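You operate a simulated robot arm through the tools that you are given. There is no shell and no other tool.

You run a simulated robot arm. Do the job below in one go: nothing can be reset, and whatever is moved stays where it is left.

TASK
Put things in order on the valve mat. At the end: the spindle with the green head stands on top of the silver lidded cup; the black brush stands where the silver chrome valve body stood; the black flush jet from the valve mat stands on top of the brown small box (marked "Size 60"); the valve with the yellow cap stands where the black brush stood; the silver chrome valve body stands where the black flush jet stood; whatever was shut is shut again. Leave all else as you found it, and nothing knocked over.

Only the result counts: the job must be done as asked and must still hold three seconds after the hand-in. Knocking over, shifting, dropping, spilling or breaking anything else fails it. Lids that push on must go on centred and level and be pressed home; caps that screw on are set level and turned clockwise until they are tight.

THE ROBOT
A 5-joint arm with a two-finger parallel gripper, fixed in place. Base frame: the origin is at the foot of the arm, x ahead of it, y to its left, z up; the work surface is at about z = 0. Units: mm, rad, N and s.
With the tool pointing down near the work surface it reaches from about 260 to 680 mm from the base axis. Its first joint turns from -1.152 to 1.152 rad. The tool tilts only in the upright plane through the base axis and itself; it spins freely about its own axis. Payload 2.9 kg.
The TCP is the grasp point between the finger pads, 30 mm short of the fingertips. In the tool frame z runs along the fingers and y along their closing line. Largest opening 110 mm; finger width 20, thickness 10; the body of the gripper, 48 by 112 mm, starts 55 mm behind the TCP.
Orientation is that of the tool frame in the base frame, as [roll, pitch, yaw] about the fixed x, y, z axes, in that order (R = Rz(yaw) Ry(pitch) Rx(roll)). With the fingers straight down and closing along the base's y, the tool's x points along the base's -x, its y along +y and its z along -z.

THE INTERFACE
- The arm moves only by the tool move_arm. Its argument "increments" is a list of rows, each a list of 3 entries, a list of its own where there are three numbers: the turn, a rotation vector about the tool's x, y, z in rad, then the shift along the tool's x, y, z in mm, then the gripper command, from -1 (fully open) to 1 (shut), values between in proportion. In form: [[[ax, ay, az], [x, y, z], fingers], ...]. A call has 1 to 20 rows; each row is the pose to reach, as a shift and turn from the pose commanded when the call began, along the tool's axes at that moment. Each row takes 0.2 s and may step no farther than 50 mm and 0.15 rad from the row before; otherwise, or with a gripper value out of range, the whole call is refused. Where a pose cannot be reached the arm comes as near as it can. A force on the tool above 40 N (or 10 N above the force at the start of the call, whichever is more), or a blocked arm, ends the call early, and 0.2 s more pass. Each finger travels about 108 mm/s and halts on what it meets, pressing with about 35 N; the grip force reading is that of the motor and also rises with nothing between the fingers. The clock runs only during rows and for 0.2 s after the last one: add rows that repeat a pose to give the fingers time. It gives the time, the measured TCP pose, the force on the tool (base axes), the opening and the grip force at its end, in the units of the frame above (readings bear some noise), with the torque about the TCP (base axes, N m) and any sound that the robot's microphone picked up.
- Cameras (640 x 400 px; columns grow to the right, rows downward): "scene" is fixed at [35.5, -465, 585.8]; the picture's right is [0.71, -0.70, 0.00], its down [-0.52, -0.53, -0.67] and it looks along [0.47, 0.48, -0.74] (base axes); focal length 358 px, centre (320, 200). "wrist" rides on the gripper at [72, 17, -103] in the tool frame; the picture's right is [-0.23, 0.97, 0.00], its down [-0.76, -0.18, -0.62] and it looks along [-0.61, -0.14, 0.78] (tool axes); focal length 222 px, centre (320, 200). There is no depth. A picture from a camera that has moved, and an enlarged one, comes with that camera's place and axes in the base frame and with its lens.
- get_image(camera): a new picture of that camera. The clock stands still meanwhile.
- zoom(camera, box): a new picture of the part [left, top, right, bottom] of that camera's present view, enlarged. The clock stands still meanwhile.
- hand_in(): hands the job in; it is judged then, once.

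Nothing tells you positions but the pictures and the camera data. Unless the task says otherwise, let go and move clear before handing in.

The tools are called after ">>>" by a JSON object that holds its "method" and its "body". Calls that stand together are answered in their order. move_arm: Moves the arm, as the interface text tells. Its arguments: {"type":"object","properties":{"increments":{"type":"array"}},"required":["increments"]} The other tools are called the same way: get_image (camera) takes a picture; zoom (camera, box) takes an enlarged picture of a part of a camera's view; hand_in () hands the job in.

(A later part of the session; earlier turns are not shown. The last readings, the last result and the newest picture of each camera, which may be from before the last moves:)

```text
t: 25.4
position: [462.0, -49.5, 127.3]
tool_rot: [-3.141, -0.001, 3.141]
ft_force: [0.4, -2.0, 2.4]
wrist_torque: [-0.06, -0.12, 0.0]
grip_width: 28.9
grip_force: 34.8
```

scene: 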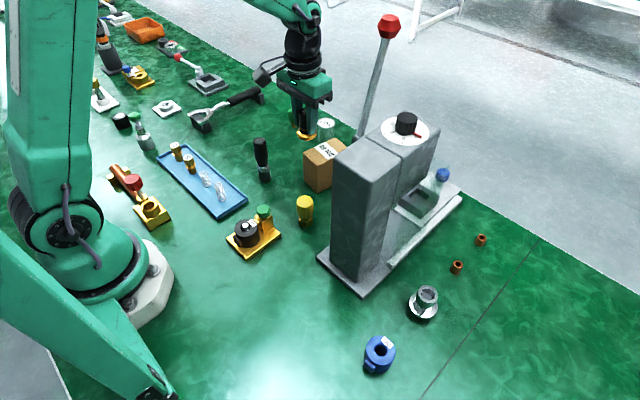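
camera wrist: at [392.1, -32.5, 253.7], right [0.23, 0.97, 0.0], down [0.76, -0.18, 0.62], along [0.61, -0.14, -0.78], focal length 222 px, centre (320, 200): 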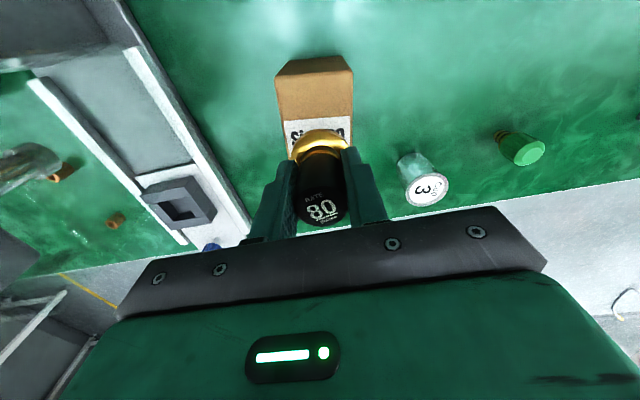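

The load is nearly nothing now. I'll open the fingers and rise straight up.

>>> {"method": "move_arm", "body": {"increments": [[[0, 0, 0], [0, 0, 0], 0.4], [[0, 0, 0], [0, 0, 0], 0.2], [[0, 0, 0], [0, 0, 0], 0], [[0, 0, 0], [0, 0, 0], -0.2], [[0, 0, 0], [0, 0, -10], -0.2], [[0, 0, 0], [0, 0, -30], -0.2], [[0, 0, 0], [0, 0, -60], -0.2], [[0, 0, 0], [0, 0, -90], -0.2], [[0, 0, 0], [0, 0, -90], -0.2]]}}

>>> {"method": "zoom", "body": {"camera": "scene", "box": [290, 100, 350, 200]}}

>>> {"method": "get_image", "body": {"camera": "wrist"}}

>>> {"method": "zoom", "body": {"camera": "wrist", "box": [270, 60, 370, 160]}}

```text
t: 27.4
position: [462.4, -50.0, 217.1]
tool_rot: [3.139, -0.002, -3.141]
ft_force: [0.1, 0.1, -0.2]
wrist_torque: [0.02, 0.01, 0.01]
grip_width: 66.2
grip_force: 0.1
```

```text
4.00 times, centred on (320, 150) of scene
camera zoom: at [35.5, -465.0, 585.8], right [0.71, -0.7, 0.0], down [-0.52, -0.53, -0.67], along [0.47, 0.48, -0.74], focal length 1433 px, centre (320, 400)
```

zoom: 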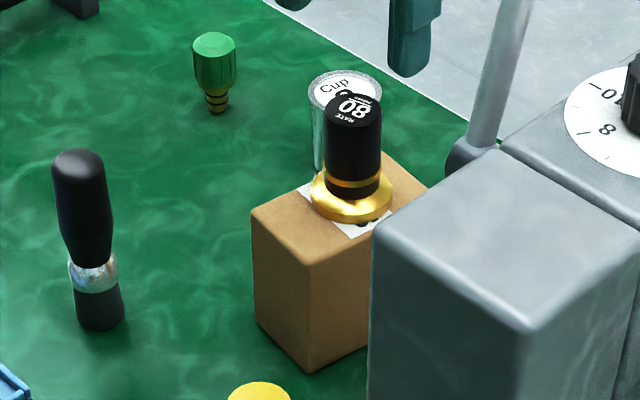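

```text
taken
camera wrist: at [390.4, -32.3, 320.0], right [0.23, 0.97, 0.0], down [0.76, -0.18, 0.62], along [0.61, -0.14, -0.78], focal length 222 px, centre (320, 200)
```

wrist: 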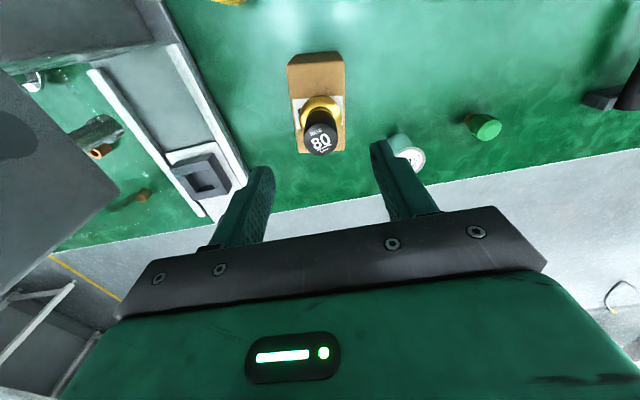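

```text
4.00 times, centred on (320, 110) of wrist
camera zoom: at [390.4, -32.3, 320.0], right [0.23, 0.97, 0.0], down [0.76, -0.18, 0.62], along [0.61, -0.14, -0.78], focal length 888 px, centre (320, 560)
```

zoom: 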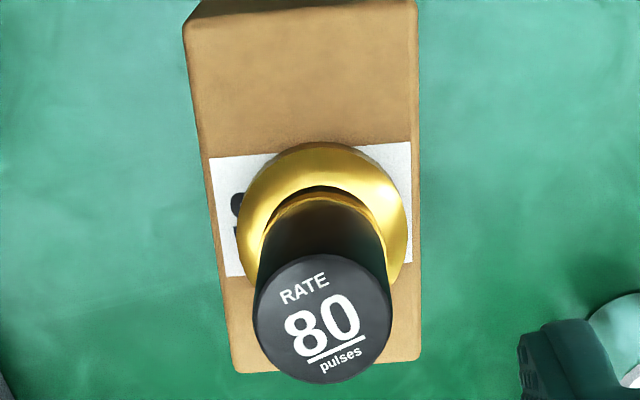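

The flush jet stands square on the box and the box hasn't moved. Next is the chrome body. The press tower is in the way, so I'll draw the arm in, sweep past on a short radius and look along the way.

>>> {"method": "move_arm", "body": {"increments": [[[0, 0, 0], [30, 3, 0], -0.2], [[0, 0, 0], [70, 8, 0], -0.2], [[0, 0, 0], [110, 13, 0], -0.2], [[0, 0, 0], [150, 18, 0], -0.2], [[0, 0, 0], [185, 21, 0], -0.2], [[0, 0, 0.105], [194.5, 21.8, 0], -0.2], [[0, 0, 0.2225], [199.7, -9.6, 0], -0.2], [[0, 0, 0.34], [208.5, -40.1, 0], -0.2], [[0, 0, 0.34], [208.5, -40.1, 0], -0.2]]}}

>>> {"method": "get_image", "body": {"camera": "scene"}}

>>> {"method": "get_image", "body": {"camera": "wrist"}}

```text
t: 29.4
position: [255.0, -89.0, 217.1]
tool_rot: [-3.141, 0.001, 2.8]
ft_force: [0.1, 0.2, -0.1]
wrist_torque: [0.03, 0.04, 0.01]
grip_width: 66.0
grip_force: 0.0
```

```text
taken
```

scene: 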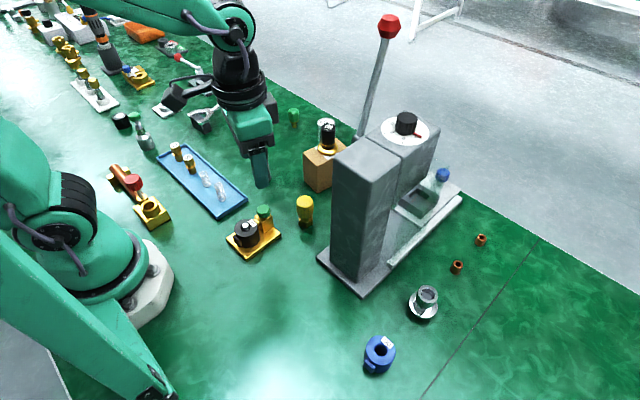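

```text
taken
camera wrist: at [193.5, -49.2, 320.2], right [0.54, 0.84, 0.0], down [0.66, -0.42, 0.62], along [0.52, -0.34, -0.78], focal length 222 px, centre (320, 200)
```

wrist: 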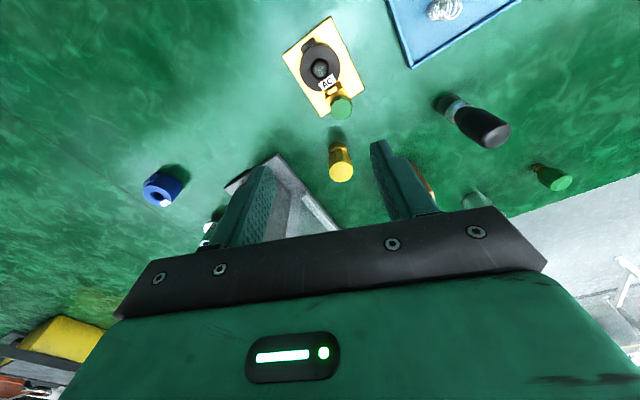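

The arm is clear of everything so far. I'll keep sweeping at short radius past the tower to azimuth -60°, then extend outward on the far side.

>>> {"method": "move_arm", "body": {"increments": [[[0, 0, 0.118], [1.9, -31.7, 0], -0.2], [[0, 0, 0.2356], [7.5, -63, 0], -0.2], [[0, 0, 0.3534], [16.7, -93.5, 0], -0.2], [[0, 0, 0.4712], [29.4, -122.6, 0], -0.2], [[0, 0, 0.589], [45.5, -150, 0], -0.2], [[0, 0, 0.7069], [64.7, -175.4, 0], -0.2], [[0, 0, 0.7069], [41.9, -194.8, 0], -0.2], [[0, 0, 0.7069], [7.7, -224, 0], -0.2], [[0, 0, 0.7069], [-26.6, -253.3, 0], -0.2], [[0, 0, 0.7069], [-60.8, -282.5, 0], -0.2], [[0, 0, 0.7069], [-60.8, -282.5, 0], -0.2]]}}

>>> {"method": "get_image", "body": {"camera": "scene"}}

>>> {"method": "get_image", "body": {"camera": "wrist"}}

```text
t: 31.8
position: [218.5, -375.9, 217.2]
tool_rot: [-3.141, -0.001, 2.095]
ft_force: [-0.5, 0.3, 0.6]
wrist_torque: [0.02, 0.0, 0.0]
grip_width: 66.0
grip_force: 0.2
```

```text
taken
```

scene: 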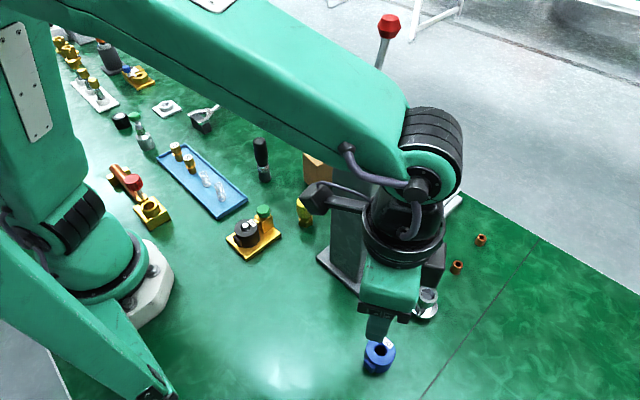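

```text
taken
camera wrist: at [198.1, -306.0, 321.1], right [0.96, 0.29, 0.0], down [0.23, -0.75, 0.62], along [0.18, -0.6, -0.78], focal length 222 px, centre (320, 200)
```

wrist: 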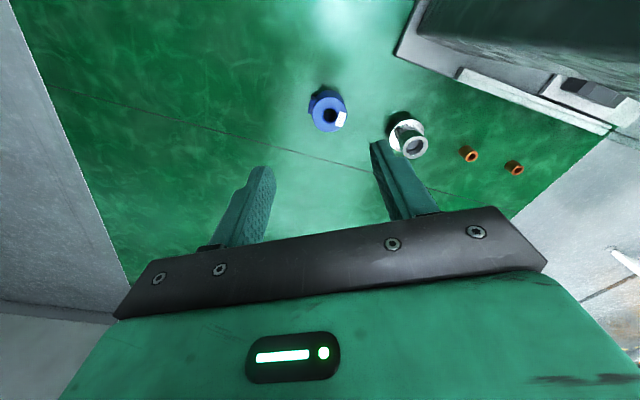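

I'm past the tower and can see the chrome body close to the right finger. I'll zoom in on it.

>>> {"method": "zoom", "body": {"camera": "wrist", "box": [370, 100, 450, 170]}}

>>> {"method": "move_arm", "body": {"increments": [[[0, 0, 0], [-40, 0, 0], -0.6], [[0, 0, 0], [-80, 0, 0], -1], [[0, 0, 0], [-93, 0, 0], -1], [[0, 0, -0.1], [-90.5, 53, 0], -1]]}}

```text
5.71 times, centred on (410, 135) of wrist
camera zoom: at [198.1, -306.0, 321.1], right [0.96, 0.29, 0.0], down [0.23, -0.75, 0.62], along [0.18, -0.6, -0.78], focal length 1269 px, centre (-194, 571)
```

zoom: 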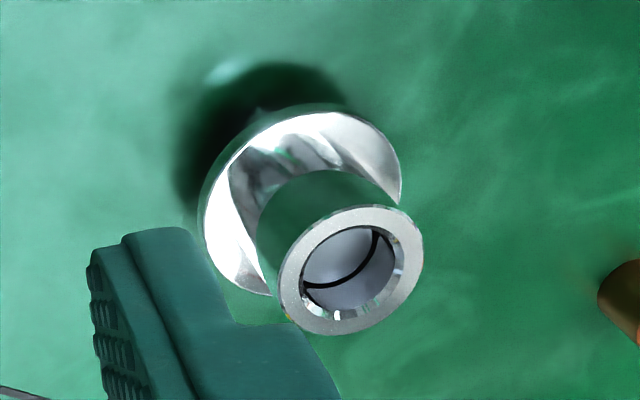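

```text
refused: row 4 steps farther than a row can; nothing moved
```

The chrome body's top is near (351,-390) at about 57 mm, and its flange sits at about 20 mm on a foot beneath. I'll extend at azimuth -60°, then swing back until I'm over it, still high up.

>>> {"method": "move_arm", "body": {"increments": [[[0, 0, 0], [-40, 0, 0], -0.6], [[0, 0, 0], [-80, 0, 0], -1], [[0, 0, 0], [-90, 0, 0], -1], [[0, 0, -0.0695], [-88.7, 36.4, 0], -1], [[0, 0, -0.139], [-84.9, 72.7, 0], -1], [[0, 0, -0.2084], [-78.6, 108.6, 0], -1], [[0, 0, -0.2084], [-78.6, 108.6, 0], -1]]}}

>>> {"method": "get_image", "body": {"camera": "scene"}}

>>> {"method": "get_image", "body": {"camera": "wrist"}}

>>> {"method": "zoom", "body": {"camera": "wrist", "box": [280, 70, 360, 150]}}

```text
t: 33.4
position: [350.1, -389.6, 215.5]
tool_rot: [3.141, 0.0, 2.304]
ft_force: [0.6, -0.6, -0.1]
wrist_torque: [0.02, 0.02, 0.0]
grip_width: 110.0
grip_force: 0.0
```

```text
taken
```

scene: 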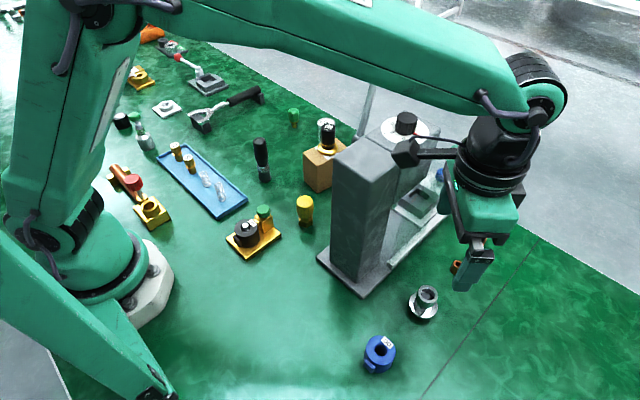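

```text
taken
camera wrist: at [316.4, -324.7, 318.7], right [0.88, 0.48, 0.0], down [0.38, -0.68, 0.62], along [0.3, -0.55, -0.78], focal length 222 px, centre (320, 200)
```

wrist: 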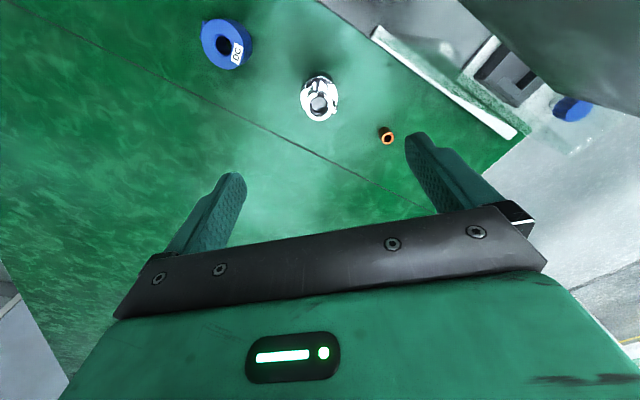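

```text
5.00 times, centred on (320, 110) of wrist
camera zoom: at [316.4, -324.7, 318.7], right [0.88, 0.48, 0.0], down [0.38, -0.68, 0.62], along [0.3, -0.55, -0.78], focal length 1111 px, centre (320, 650)
```

zoom: 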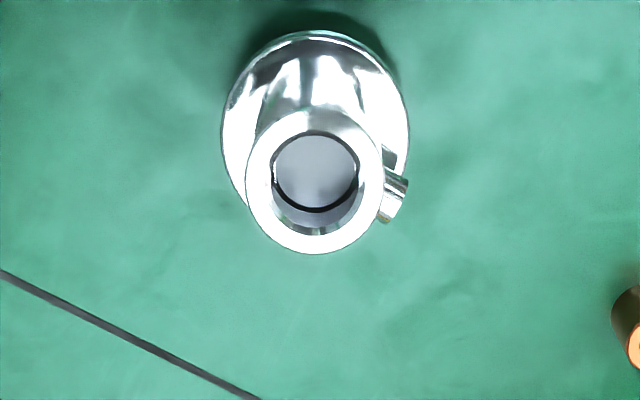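

It has a small side stub pointing to the right, so the fingers must close square to that. I'll go lower for a better look and check the forearm's clearance to the tower.

>>> {"method": "move_arm", "body": {"increments": [[[0, 0, 0], [0, 0, 25], -1], [[0, 0, 0], [0, 0, 50], -1], [[0, 0, 0], [0, 0, 75], -1], [[0, 0, 0], [0, 0, 92], -1], [[0, 0, 0], [0, 0, 92], -1]]}}

>>> {"method": "get_image", "body": {"camera": "scene"}}

>>> {"method": "get_image", "body": {"camera": "wrist"}}

>>> {"method": "zoom", "body": {"camera": "wrist", "box": [270, 90, 370, 190]}}

>>> {"method": "zoom", "body": {"camera": "scene", "box": [395, 260, 465, 330]}}

```text
t: 34.6
position: [351.1, -390.8, 124.4]
tool_rot: [3.141, 0.0, 2.303]
ft_force: [-0.1, -0.2, 0.3]
wrist_torque: [0.03, 0.02, 0.01]
grip_width: 110.2
grip_force: 0.0
```

```text
taken
```

scene: 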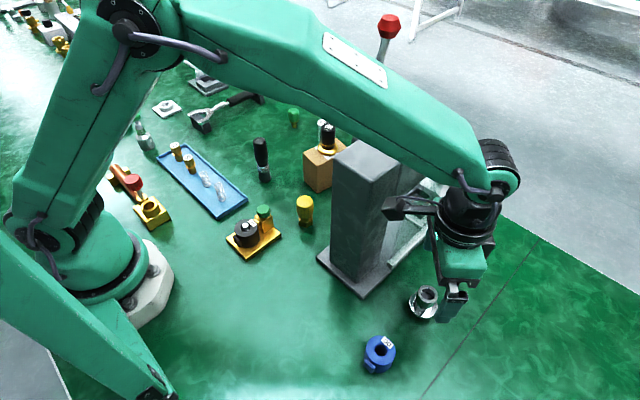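

```text
taken
camera wrist: at [316.3, -325.2, 227.8], right [0.88, 0.48, 0.0], down [0.38, -0.69, 0.62], along [0.3, -0.55, -0.78], focal length 222 px, centre (320, 200)
```

wrist: 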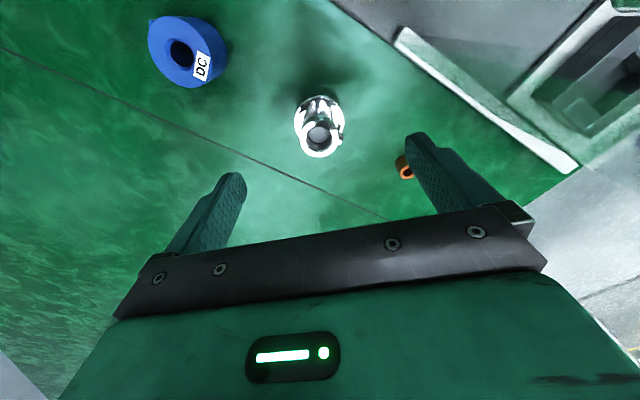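

```text
4.00 times, centred on (320, 140) of wrist
camera zoom: at [316.3, -325.2, 227.8], right [0.88, 0.48, 0.0], down [0.38, -0.69, 0.62], along [0.3, -0.55, -0.78], focal length 888 px, centre (320, 440)
```

zoom: 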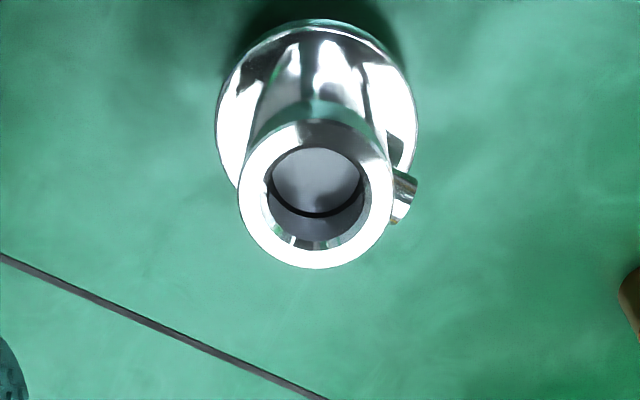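

```text
5.71 times, centred on (430, 295) of scene
camera zoom: at [35.5, -465.0, 585.8], right [0.71, -0.7, 0.0], down [-0.52, -0.53, -0.67], along [0.47, 0.48, -0.74], focal length 2047 px, centre (-309, -343)
```

zoom: 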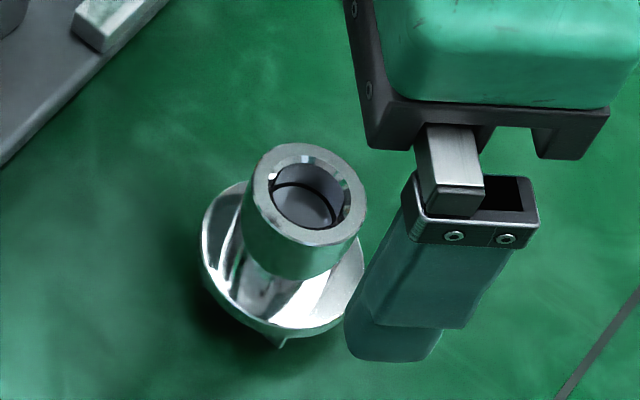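

The stub points roughly along +x, so I'll turn the gripper to close along y. I'll stay above the part while turning, then take another look.

>>> {"method": "move_arm", "body": {"increments": [[[0, 0, -0.14], [0.5, 0, 0], -1], [[0, 0, -0.28], [1, 0, 0], -1], [[0, 0, -0.42], [1.5, -0.2, 0], -1], [[0, 0, -0.56], [1.5, -0.2, 0], -1], [[0, 0, -0.7], [1.5, -0.2, 0], -1], [[0, 0, -0.8376], [1.5, -0.2, 0], -1], [[0, 0, -0.8376], [1.5, -0.2, 0], -1]]}}

>>> {"method": "get_image", "body": {"camera": "wrist"}}

>>> {"method": "zoom", "body": {"camera": "wrist", "box": [270, 90, 370, 190]}}

>>> {"method": "get_image", "body": {"camera": "scene"}}

```text
t: 36.2
position: [349.0, -389.1, 125.0]
tool_rot: [-3.142, 0.001, 3.141]
ft_force: [-0.4, 0.2, -0.6]
wrist_torque: [-0.02, 0.01, 0.02]
grip_width: 110.1
grip_force: 0.0
```

```text
taken
camera wrist: at [278.5, -372.6, 227.8], right [0.23, 0.97, 0.0], down [0.76, -0.18, 0.62], along [0.61, -0.14, -0.78], focal length 222 px, centre (320, 200)
```

wrist: 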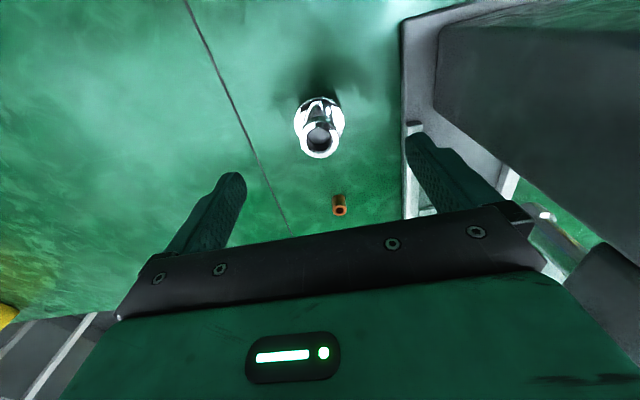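

```text
4.00 times, centred on (320, 140) of wrist
camera zoom: at [278.5, -372.6, 227.8], right [0.23, 0.97, 0.0], down [0.76, -0.18, 0.62], along [0.61, -0.14, -0.78], focal length 888 px, centre (320, 440)
```

zoom: 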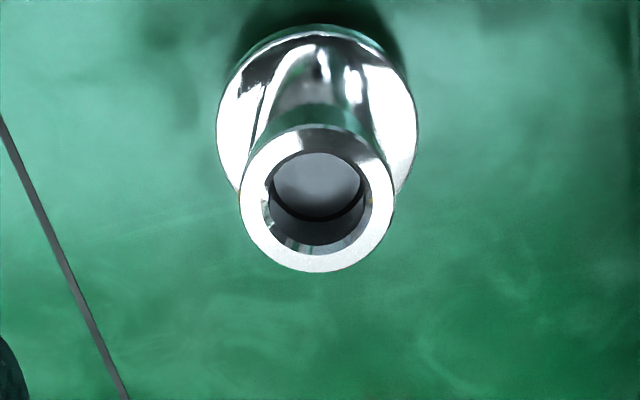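

```text
taken
```

scene: 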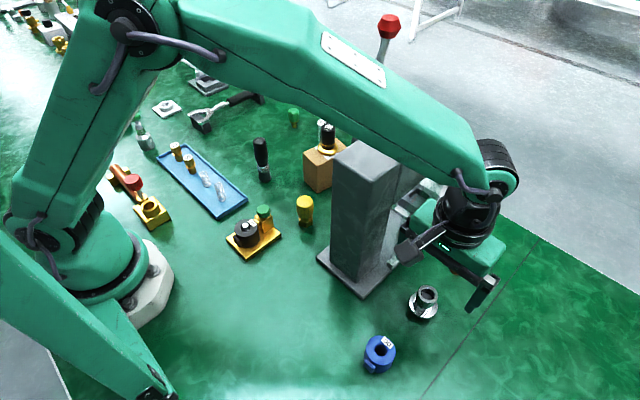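

The part is centred with the stub hidden on the outward side. I'll descend partway and compare the forearm with the tower top before going all the way.

>>> {"method": "move_arm", "body": {"increments": [[[0, 0, 0], [0, 0, 15], -1], [[0, 0, 0], [0, 0, 30], -1], [[0, 0, 0], [0, 0, 40], -1], [[0, 0, 0], [0, 0, 40], -1]]}}

>>> {"method": "get_image", "body": {"camera": "scene"}}

>>> {"method": "get_image", "body": {"camera": "wrist"}}

>>> {"method": "zoom", "body": {"camera": "scene", "box": [300, 80, 520, 330]}}

```text
t: 37.2
position: [349.4, -390.3, 85.8]
tool_rot: [3.142, 0.001, 3.14]
ft_force: [1.0, 0.4, -1.1]
wrist_torque: [0.01, -0.01, -0.01]
grip_width: 109.9
grip_force: 0.1
```

```text
taken
```

scene: 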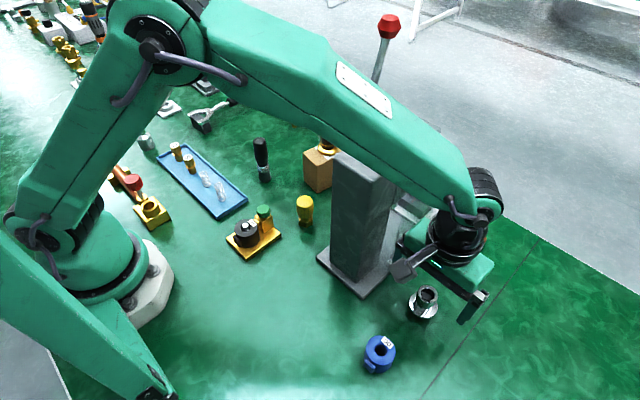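

```text
taken
camera wrist: at [278.3, -372.6, 188.3], right [0.23, 0.97, 0.0], down [0.76, -0.18, 0.62], along [0.61, -0.14, -0.78], focal length 222 px, centre (320, 200)
```

wrist: 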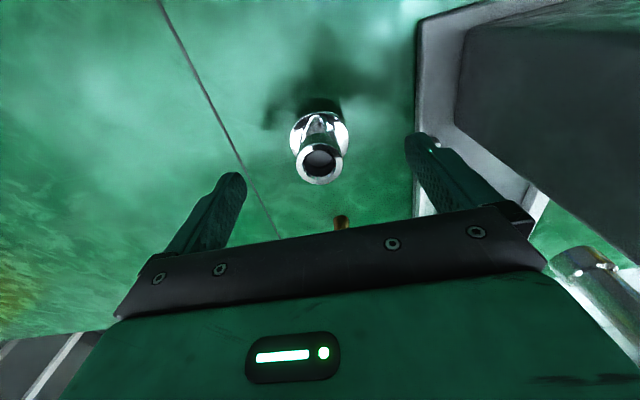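

```text
1.60 times, centred on (410, 205) of scene
camera zoom: at [35.5, -465.0, 585.8], right [0.71, -0.7, 0.0], down [-0.52, -0.53, -0.67], along [0.47, 0.48, -0.74], focal length 573 px, centre (176, 192)
```

zoom: 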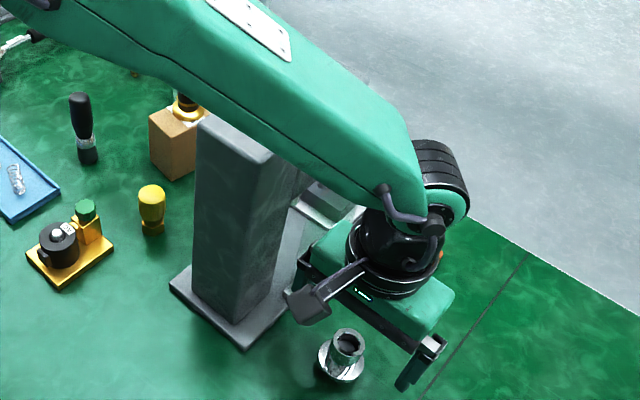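

The forearm clears the tower top by more than 50 mm here, enough for the last 30 mm. I'll lower over the tube and grip it.

>>> {"method": "move_arm", "body": {"increments": [[[0, 0, 0], [0, 0, 10], -1], [[0, 0, 0], [0, 0, 20], -1], [[0, 0, 0], [0, 0, 29], -1], [[0, 0, 0], [0, 0, 29], -0.2], [[0, 0, 0], [0, 0, 29], 0.2], [[0, 0, 0], [0, 0, 29], 0.4], [[0, 0, 0], [0, 0, 29], 1], [[0, 0, 0], [0, 0, 29], 1], [[0, 0, 0], [0, 0, 29], 1]]}}

>>> {"method": "get_image", "body": {"camera": "wrist"}}

>>> {"method": "zoom", "body": {"camera": "scene", "box": [380, 230, 500, 330]}}

```text
t: 39.2
position: [348.9, -389.6, 57.2]
tool_rot: [-3.141, -0.001, 3.14]
ft_force: [1.1, 0.4, 0.0]
wrist_torque: [0.05, -0.07, 0.01]
grip_width: 31.5
grip_force: 35.4
```

```text
taken
camera wrist: at [278.1, -372.8, 159.6], right [0.23, 0.97, 0.0], down [0.76, -0.18, 0.62], along [0.61, -0.14, -0.78], focal length 222 px, centre (320, 200)
```

wrist: 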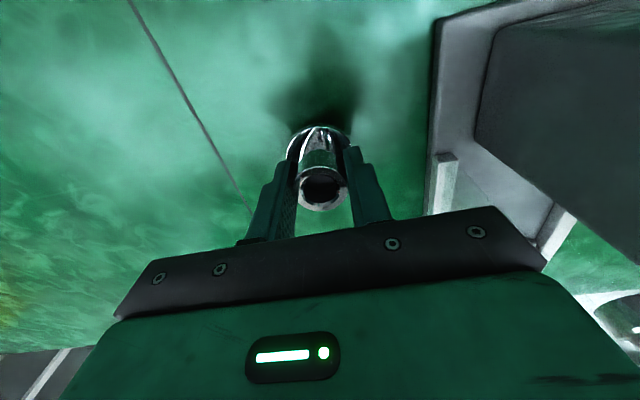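

```text
4.00 times, centred on (440, 280) of scene
camera zoom: at [35.5, -465.0, 585.8], right [0.71, -0.7, 0.0], down [-0.52, -0.53, -0.67], along [0.47, 0.48, -0.74], focal length 1433 px, centre (-160, -120)
```

zoom: 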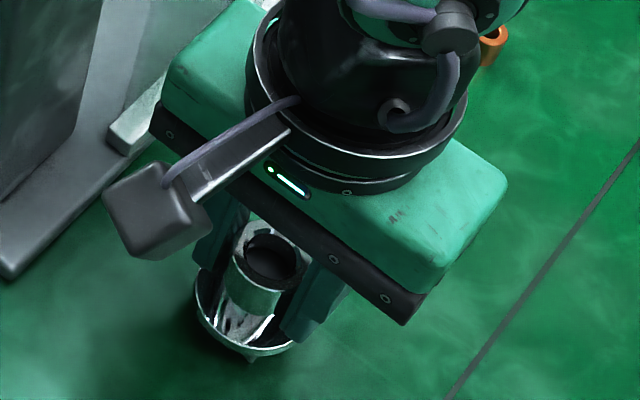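

The chrome tube is gripped at 31.5 mm. I'll lift it gently and check the hold.

>>> {"method": "move_arm", "body": {"increments": [[[0, 0, 0], [0, 0, -1], 1], [[0, 0, 0], [0, 0, -2], 1], [[0, 0, 0], [0, 0, -4], 1], [[0, 0, 0], [0, 0, -7], 1], [[0, 0, 0], [0, 0, -11], 1], [[0, 0, 0], [0, 0, -15], 1], [[0, 0, 0], [0, 0, -18], 1], [[0, 0, 0], [0, 0, -20], 1]]}}

>>> {"method": "zoom", "body": {"camera": "scene", "box": [380, 230, 500, 330]}}

>>> {"method": "get_image", "body": {"camera": "wrist"}}

```text
t: 41.0
position: [349.5, -389.2, 77.1]
tool_rot: [-3.142, -0.001, 3.139]
ft_force: [-0.5, -0.3, -2.6]
wrist_torque: [-0.02, 0.0, 0.03]
grip_width: 31.5
grip_force: 34.5
```

```text
4.00 times, centred on (440, 280) of scene
camera zoom: at [35.5, -465.0, 585.8], right [0.71, -0.7, 0.0], down [-0.52, -0.53, -0.67], along [0.47, 0.48, -0.74], focal length 1433 px, centre (-160, -120)
```

zoom: 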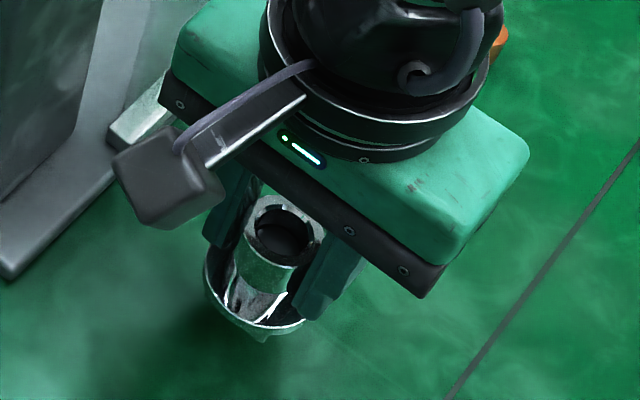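

```text
taken
camera wrist: at [278.5, -372.9, 179.7], right [0.23, 0.97, 0.0], down [0.76, -0.18, 0.62], along [0.61, -0.14, -0.78], focal length 222 px, centre (320, 200)
```

wrist: 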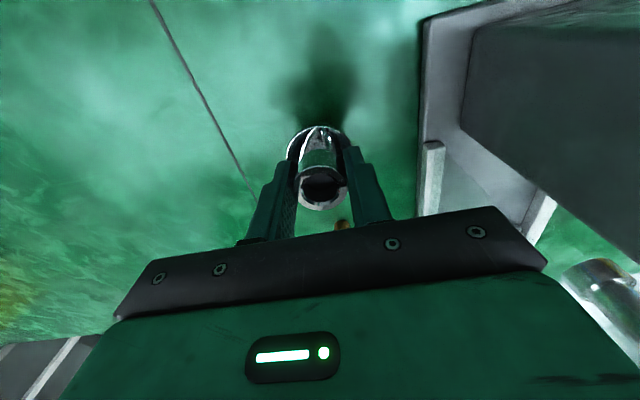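

It's up and holding at 31.5 mm. I'll lift it high with soft ramps and swing out to azimuth -60°, clear of the tower.

>>> {"method": "move_arm", "body": {"increments": [[[0, 0, 0], [0, 0, -4], 1], [[0, 0, 0], [0, 0, -12], 1], [[0, 0, 0], [0, 0, -24], 1], [[0, 0, 0], [0, 0, -40], 1], [[0, 0, 0], [0, 0, -60], 1], [[0, 0, 0], [0, 0, -80], 1], [[0, 0, 0], [0, 0, -96], 1], [[0, 0, 0], [0, 0, -108], 1], [[0, 0, 0], [0, 0, -116], 1], [[0, 0, 0], [0, 0, -120], 1], [[0, 0, 0], [4, -3, -120], 1], [[0, 0, 0], [12.1, -8.9, -120], 1], [[0, 0, 0], [24.2, -17.9, -120], 1], [[0, 0, 0], [40.4, -29.8, -120], 1], [[0, 0, 0], [56.5, -41.7, -120], 1], [[0, 0, 0], [68.6, -50.7, -120], 1], [[0, 0, 0], [78.3, -57.8, -120], 1], [[0, 0, 0], [84.7, -62.6, -120], 1], [[0, 0, 0], [88, -65, -120], 1]]}}

>>> {"method": "get_image", "body": {"camera": "scene"}}

>>> {"method": "get_image", "body": {"camera": "wrist"}}

```text
t: 45.0
position: [261.0, -453.5, 194.5]
tool_rot: [3.14, 0.0, 3.139]
ft_force: [-0.2, 0.0, -1.9]
wrist_torque: [-0.01, -0.02, 0.01]
grip_width: 31.9
grip_force: 34.9
```

```text
taken
```

scene: 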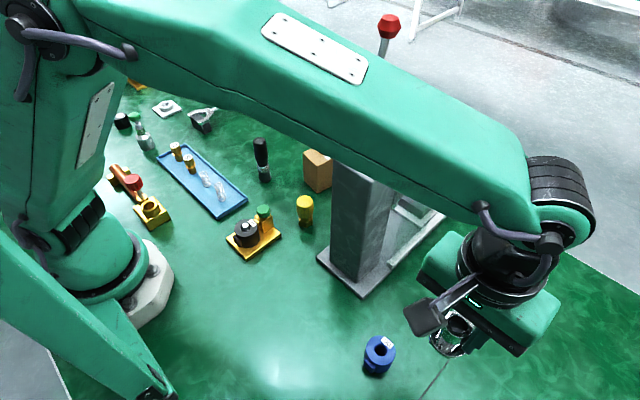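

```text
taken
camera wrist: at [189.9, -437.2, 298.5], right [0.23, 0.97, 0.0], down [0.76, -0.18, 0.62], along [0.61, -0.14, -0.78], focal length 222 px, centre (320, 200)
```

wrist: 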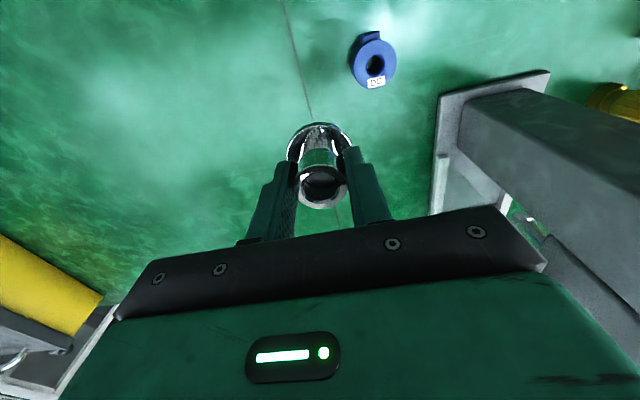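

It's held steady. I'll retract along azimuth -60° to a short radius.

>>> {"method": "move_arm", "body": {"increments": [[[0, 0, 0], [2.5, 4.3, 0], 1], [[0, 0, 0], [6.5, 11.3, 0], 1], [[0, 0, 0], [12.5, 21.7, 0], 1], [[0, 0, 0], [19.9, 34.7, 0], 1], [[0, 0, 0], [28.9, 50.3, 0], 1], [[0, 0, 0], [38.8, 67.6, 0], 1], [[0, 0, 0], [49.8, 86.7, 0], 1], [[0, 0, 0], [60.8, 105.8, 0], 1], [[0, 0, 0], [71.7, 124.8, 0], 1], [[0, 0, 0], [82.7, 143.9, 0], 1], [[0, 0, 0], [92.6, 161.3, 0], 1], [[0, 0, 0], [101.6, 176.9, 0], 1], [[0, 0, 0], [109.6, 190.7, 0], 1], [[0, 0, 0], [116, 202, 0], 1], [[0, 0, 0], [121, 210.7, 0], 1], [[0, 0, 0], [124.5, 216.8, 0], 1], [[0, 0, 0], [126.7, 220.7, 0], 1]]}}

>>> {"method": "get_image", "body": {"camera": "scene"}}

>>> {"method": "get_image", "body": {"camera": "wrist"}}

```text
t: 48.6
position: [135.6, -232.1, 197.2]
tool_rot: [3.141, 0.0, 3.14]
ft_force: [0.9, -0.3, -2.9]
wrist_torque: [0.0, -0.01, 0.0]
grip_width: 31.6
grip_force: 34.9
```

```text
taken
```

scene: 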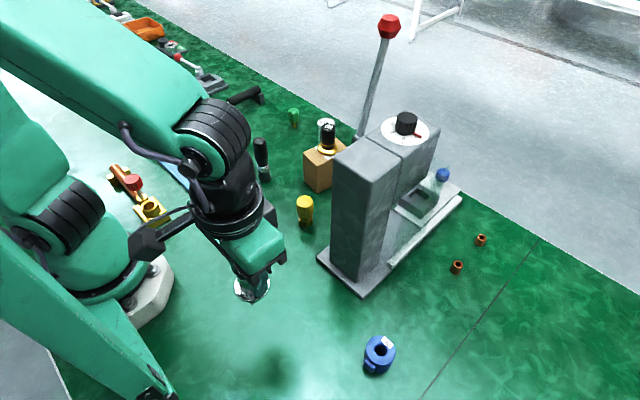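

```text
taken
camera wrist: at [63.5, -215.9, 299.6], right [0.23, 0.97, 0.0], down [0.76, -0.18, 0.62], along [0.61, -0.14, -0.78], focal length 222 px, centre (320, 200)
```

wrist: 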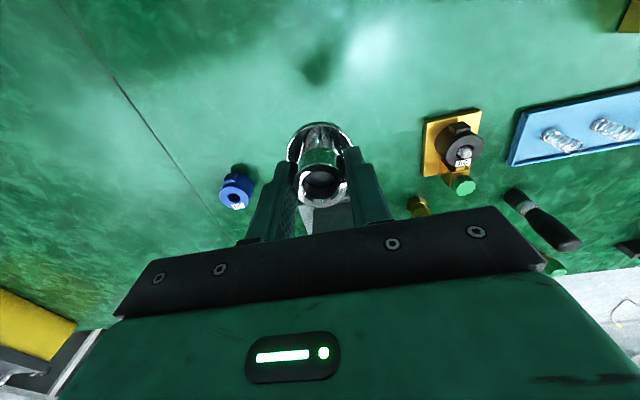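

The part is safe in the grip. I'll sweep it past the tower on the short radius towards the flush jet's old place.

>>> {"method": "move_arm", "body": {"increments": [[[0, 0, 0], [-4.1, 2.4, 0], 1], [[0, 0, 0], [-12.8, 7.9, 0], 1], [[0, 0, 0], [-26.4, 17.3, 0], 1], [[0, 0, 0], [-43.9, 31.6, 0], 1], [[0, 0, 0], [-62.5, 49.7, 0], 1], [[0, 0, 0], [-80.6, 71.3, 0], 1], [[0, 0, 0], [-96.4, 94.7, 0], 1], [[0, 0, 0], [-109.7, 119.7, 0], 1], [[0, 0, 0], [-120.3, 145.9, 0], 1], [[0, 0, 0], [-128.1, 173.1, 0], 1], [[0, 0, 0], [-133, 200.9, 0], 1], [[0, 0, 0], [-135, 229.1, 0], 1], [[0, 0, 0], [-134, 257.3, 0], 1], [[0, 0, 0], [-138, 281.8, 0], 1], [[0, 0, 0], [-150, 302.8, 0], 1], [[0, 0, 0], [-166, 319.8, 0], 1], [[0, 0, 0], [-184, 335.3, 0], 1], [[0, 0, 0], [-200, 348.8, 0], 1], [[0, 0, 0], [-214, 360.8, 0], 1], [[0, 0, 0], [-225, 370.3, 0], 1]]}}

>>> {"method": "get_image", "body": {"camera": "wrist"}}

>>> {"method": "get_image", "body": {"camera": "scene"}}

```text
t: 52.8
position: [361.8, 136.8, 196.1]
tool_rot: [-3.141, -0.001, 3.14]
ft_force: [0.3, 0.3, -3.5]
wrist_torque: [0.02, -0.01, 0.0]
grip_width: 31.3
grip_force: 34.9
```

```text
taken
camera wrist: at [289.4, 154.2, 299.0], right [0.23, 0.97, 0.0], down [0.76, -0.18, 0.62], along [0.61, -0.14, -0.78], focal length 222 px, centre (320, 200)
```

wrist: 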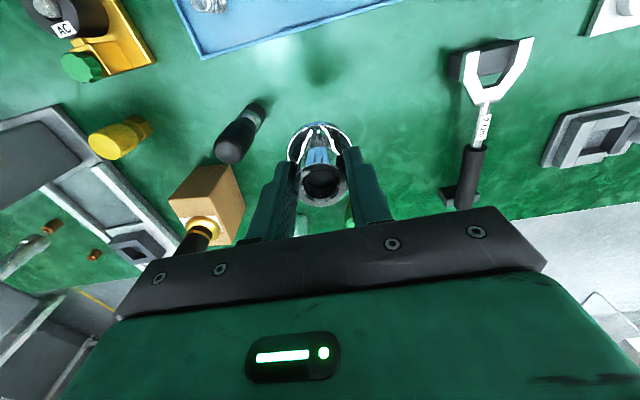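

```text
taken
```

scene: 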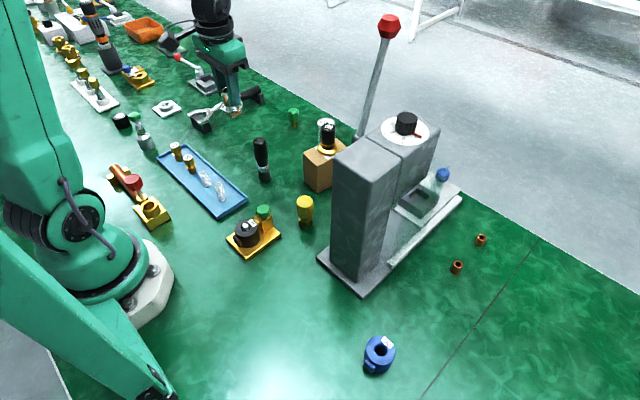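

It's holding. I'll move over the flush jet's old spot at (398,171) and come down close to the mat.

>>> {"method": "move_arm", "body": {"increments": [[[0, 0, 0], [-3, 2.7, 0], 1], [[0, 0, 0], [-8, 7.3, 0], 1], [[0, 0, 0], [-15, 13.6, 0], 1], [[0, 0, 0], [-23, 20.9, 0], 1], [[0, 0, 0], [-30, 27.2, 0], 1], [[0, 0, 0], [-35, 31.8, 4], 1], [[0, 0, 0], [-38, 34.5, 10], 1], [[0, 0, 0], [-38, 34.5, 18], 1], [[0, 0, 0], [-38, 34.5, 28], 1], [[0, 0, 0], [-38, 34.5, 40], 1], [[0, 0, 0], [-38, 34.5, 54], 1], [[0, 0, 0], [-38, 34.5, 68], 1], [[0, 0, 0], [-38, 34.5, 82], 1], [[0, 0, 0], [-38, 34.5, 94], 1], [[0, 0, 0], [-38, 34.5, 104], 1], [[0, 0, 0], [-38, 34.5, 112], 1], [[0, 0, 0], [-38, 34.5, 118], 1], [[0, 0, 0], [-38, 34.5, 122], 1], [[0, 0, 0], [-38, 34.5, 124], 1]]}}

>>> {"method": "get_image", "body": {"camera": "wrist"}}

>>> {"method": "zoom", "body": {"camera": "scene", "box": [200, 60, 300, 170]}}

```text
t: 56.8
position: [399.3, 172.3, 71.4]
tool_rot: [-3.141, -0.001, 3.14]
ft_force: [0.1, -0.1, -2.2]
wrist_torque: [0.0, -0.02, -0.01]
grip_width: 31.6
grip_force: 34.8
```

```text
taken
camera wrist: at [327.4, 188.4, 174.8], right [0.23, 0.97, 0.0], down [0.76, -0.18, 0.62], along [0.61, -0.14, -0.78], focal length 222 px, centre (320, 200)
```

wrist: 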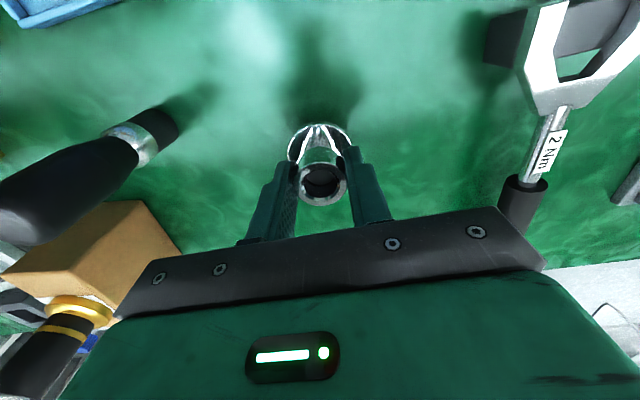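

```text
3.64 times, centred on (250, 115) of scene
camera zoom: at [35.5, -465.0, 585.8], right [0.71, -0.7, 0.0], down [-0.52, -0.53, -0.67], along [0.47, 0.48, -0.74], focal length 1303 px, centre (574, 509)
```

zoom: 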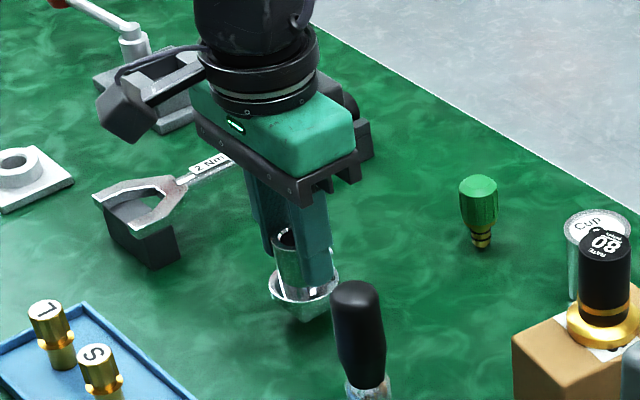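

It lines up with the old spot. I'll lower the last 15 mm gently and feel for the mat.

>>> {"method": "move_arm", "body": {"increments": [[[0, 0, 0], [0.5, 0, 3], 1], [[0, 0, 0], [0.7, 0, 7], 1], [[0, 0, 0], [0.7, 0, 10], 1], [[0, 0, 0], [0.7, 0, 12], 1], [[0, 0, 0], [0.7, 0, 13.5], 1], [[0, 0, 0], [0.7, 0, 13.5], 1]]}}

```text
t: 58.2
position: [398.8, 172.8, 59.8]
tool_rot: [3.14, 0.005, 3.141]
ft_force: [-3.7, -0.8, 26.9]
wrist_torque: [-0.32, -0.06, -0.02]
grip_width: 31.7
grip_force: 34.8
```

It's in contact already at about 27 N. I'll ease up until the load is small.

>>> {"method": "move_arm", "body": {"increments": [[[0, 0, 0], [0, 0, -0.7], 1], [[0, 0, 0], [0, 0, -1.4], 1], [[0, 0, 0], [0, 0, -1.4], 1]]}}

>>> {"method": "get_image", "body": {"camera": "wrist"}}

>>> {"method": "zoom", "body": {"camera": "scene", "box": [215, 100, 285, 170]}}

```text
t: 59.0
position: [397.3, 172.0, 58.3]
tool_rot: [3.141, 0.0, 3.14]
ft_force: [4.1, -0.4, 2.3]
wrist_torque: [0.11, -0.35, -0.04]
grip_width: 31.5
grip_force: 35.2
```

```text
taken
camera wrist: at [326.3, 188.5, 162.3], right [0.23, 0.97, 0.0], down [0.76, -0.18, 0.62], along [0.61, -0.14, -0.78], focal length 222 px, centre (320, 200)
```

wrist: 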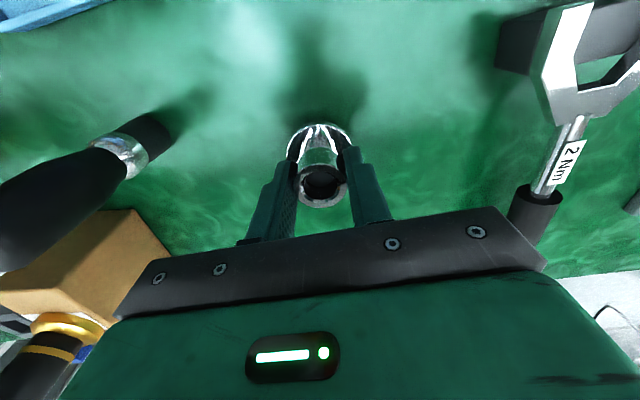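

```text
5.71 times, centred on (250, 135) of scene
camera zoom: at [35.4, -465.0, 585.8], right [0.71, -0.7, 0.0], down [-0.52, -0.53, -0.67], along [0.47, 0.48, -0.74], focal length 2047 px, centre (720, 571)
```

zoom: 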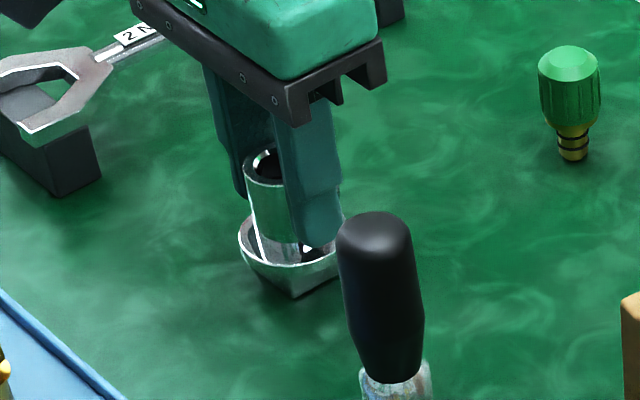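

Only a light contact remains. I'll let go and rise straight up.

>>> {"method": "move_arm", "body": {"increments": [[[0, 0, 0], [0, 0, 0], 0.35], [[0, 0, 0], [0, 0, 0], 0.2], [[0, 0, 0], [0, 0, 0], 0], [[0, 0, 0], [0, 0, 0], -0.3], [[0, 0, 0], [0, 0, -10], -0.4], [[0, 0, 0], [0, 0, -30], -0.4], [[0, 0, 0], [0, 0, -60], -0.4], [[0, 0, 0], [0, 0, -100], -0.4], [[0, 0, 0], [0, 0, -140], -0.4], [[0, 0, 0], [0, 0, -140], -0.4]]}}

>>> {"method": "get_image", "body": {"camera": "wrist"}}

>>> {"method": "zoom", "body": {"camera": "wrist", "box": [280, 70, 360, 150]}}

>>> {"method": "zoom", "body": {"camera": "scene", "box": [215, 100, 285, 170]}}

>>> {"method": "zoom", "body": {"camera": "wrist", "box": [120, 60, 280, 160]}}

```text
t: 61.2
position: [398.0, 171.7, 202.9]
tool_rot: [-3.141, 0.001, 3.138]
ft_force: [1.1, -0.1, -0.1]
wrist_torque: [0.0, -0.01, 0.03]
grip_width: 76.9
grip_force: 0.1
```

```text
taken
camera wrist: at [326.8, 188.1, 305.9], right [0.23, 0.97, 0.0], down [0.76, -0.18, 0.62], along [0.61, -0.14, -0.78], focal length 222 px, centre (320, 200)
```

wrist: 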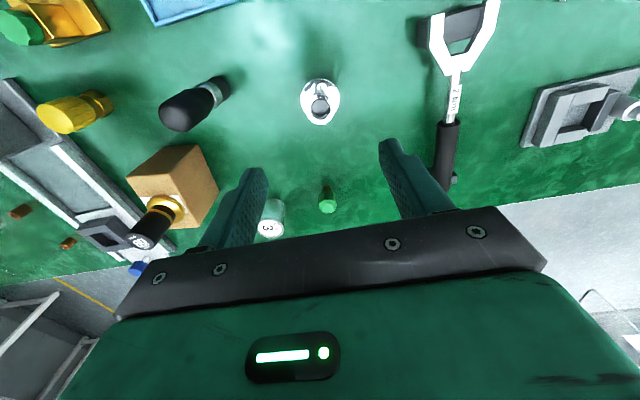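

```text
5.00 times, centred on (320, 110) of wrist
camera zoom: at [326.8, 188.1, 305.9], right [0.23, 0.97, 0.0], down [0.76, -0.18, 0.62], along [0.61, -0.14, -0.78], focal length 1111 px, centre (320, 650)
```

zoom: 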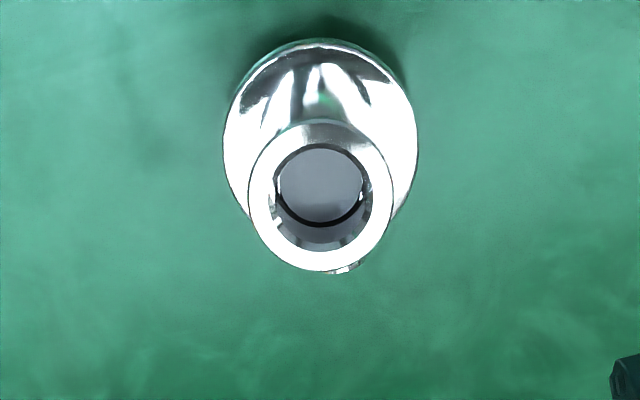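

```text
5.71 times, centred on (250, 135) of scene
camera zoom: at [35.5, -465.0, 585.8], right [0.71, -0.7, 0.0], down [-0.52, -0.53, -0.67], along [0.47, 0.48, -0.74], focal length 2047 px, centre (720, 571)
```

zoom: 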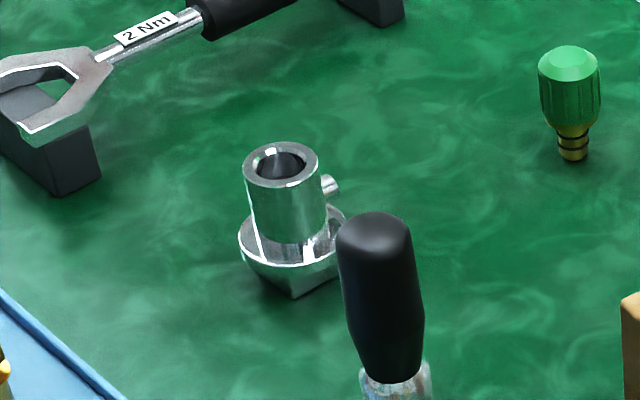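

```text
4.00 times, centred on (200, 110) of wrist
camera zoom: at [326.8, 188.1, 305.9], right [0.23, 0.97, 0.0], down [0.76, -0.18, 0.62], along [0.61, -0.14, -0.78], focal length 888 px, centre (800, 560)
```

zoom: 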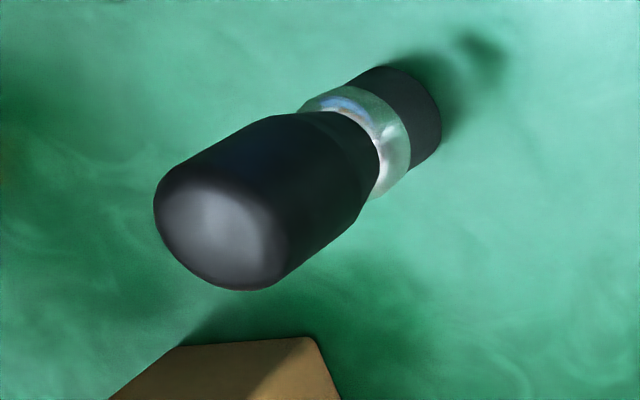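

The chrome body stands upright on the flush jet's old spot at (397.6,171.4). Next is the brush: I'll move high over it for a close look.

>>> {"method": "move_arm", "body": {"increments": [[[0, 0, 0], [10, -30, 0], -1], [[0, 0, 0], [22, -70, 0], -1], [[0, 0, 0], [34, -105, 0], -1], [[0, 0, 0], [37.4, -118, 0], -1], [[0, 0, 0], [37.4, -118, 0], -1]]}}

>>> {"method": "get_image", "body": {"camera": "wrist"}}

>>> {"method": "zoom", "body": {"camera": "wrist", "box": [270, 70, 370, 170]}}

>>> {"method": "zoom", "body": {"camera": "scene", "box": [235, 120, 295, 190]}}

```text
t: 62.4
position: [361.2, 52.2, 201.9]
tool_rot: [3.14, -0.001, 3.139]
ft_force: [-0.4, 0.2, 0.4]
wrist_torque: [-0.01, 0.02, -0.01]
grip_width: 109.8
grip_force: 0.0
```

```text
taken
camera wrist: at [289.5, 69.1, 304.4], right [0.23, 0.97, 0.0], down [0.76, -0.18, 0.62], along [0.61, -0.14, -0.78], focal length 222 px, centre (320, 200)
```

wrist: 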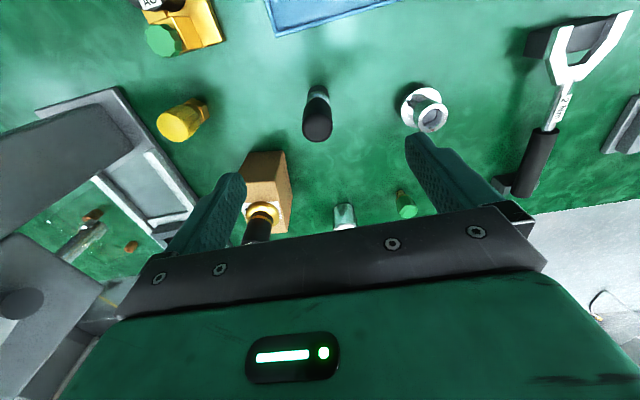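

```text
4.00 times, centred on (320, 120) of wrist
camera zoom: at [289.5, 69.1, 304.4], right [0.23, 0.97, 0.0], down [0.76, -0.18, 0.62], along [0.61, -0.14, -0.78], focal length 888 px, centre (320, 520)
```

zoom: 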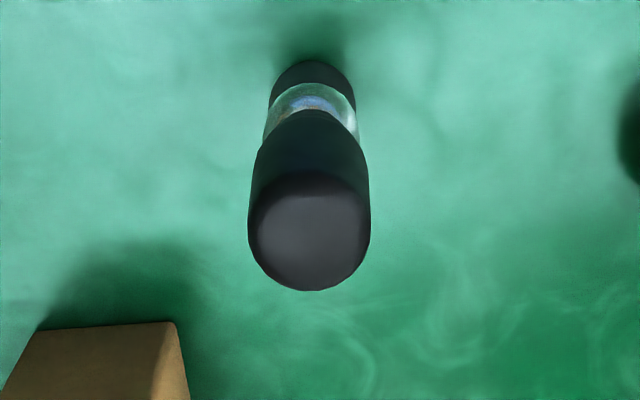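

```text
5.71 times, centred on (265, 155) of scene
camera zoom: at [35.5, -465.0, 585.8], right [0.71, -0.7, 0.0], down [-0.52, -0.53, -0.67], along [0.47, 0.48, -0.74], focal length 2047 px, centre (634, 457)
```

zoom: 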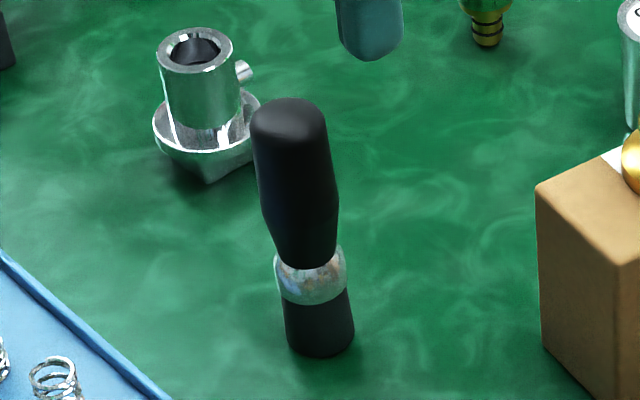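

The brush is centred at (359,50) and about 115 mm tall. I'll centre over it, go down around the handle and grip at about 78 mm.

>>> {"method": "move_arm", "body": {"increments": [[[0, 0, 0], [2.3, -2, 20], -1], [[0, 0, 0], [2.3, -2, 50], -1], [[0, 0, 0], [2.3, -2, 80], -1], [[0, 0, 0], [2.3, -2, 105], -1], [[0, 0, 0], [2.3, -2, 122], -1], [[0, 0, 0], [2.3, -2, 122], -1]]}}

>>> {"method": "get_image", "body": {"camera": "wrist"}}

>>> {"method": "zoom", "body": {"camera": "scene", "box": [215, 90, 315, 190]}}

```text
t: 63.8
position: [356.6, 52.5, 76.8]
tool_rot: [3.141, 0.0, 3.141]
ft_force: [0.5, -0.3, -0.6]
wrist_torque: [0.04, 0.01, 0.05]
grip_width: 110.1
grip_force: 0.0
```

```text
taken
camera wrist: at [285.7, 68.6, 179.7], right [0.23, 0.97, 0.0], down [0.76, -0.18, 0.62], along [0.61, -0.14, -0.78], focal length 222 px, centre (320, 200)
```

wrist: 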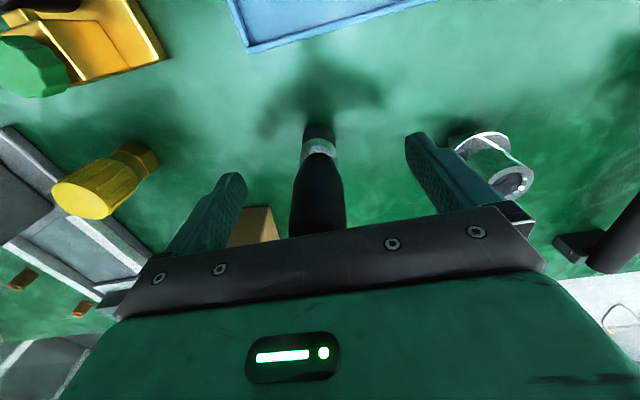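

```text
4.00 times, centred on (265, 140) of scene
camera zoom: at [35.5, -465.0, 585.8], right [0.71, -0.7, 0.0], down [-0.52, -0.53, -0.67], along [0.47, 0.48, -0.74], focal length 1433 px, centre (540, 440)
```

zoom: 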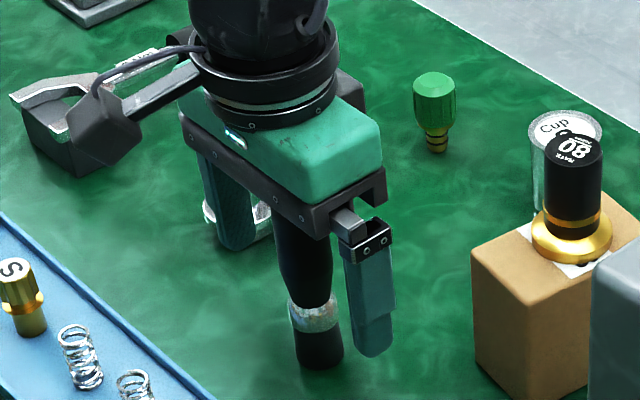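

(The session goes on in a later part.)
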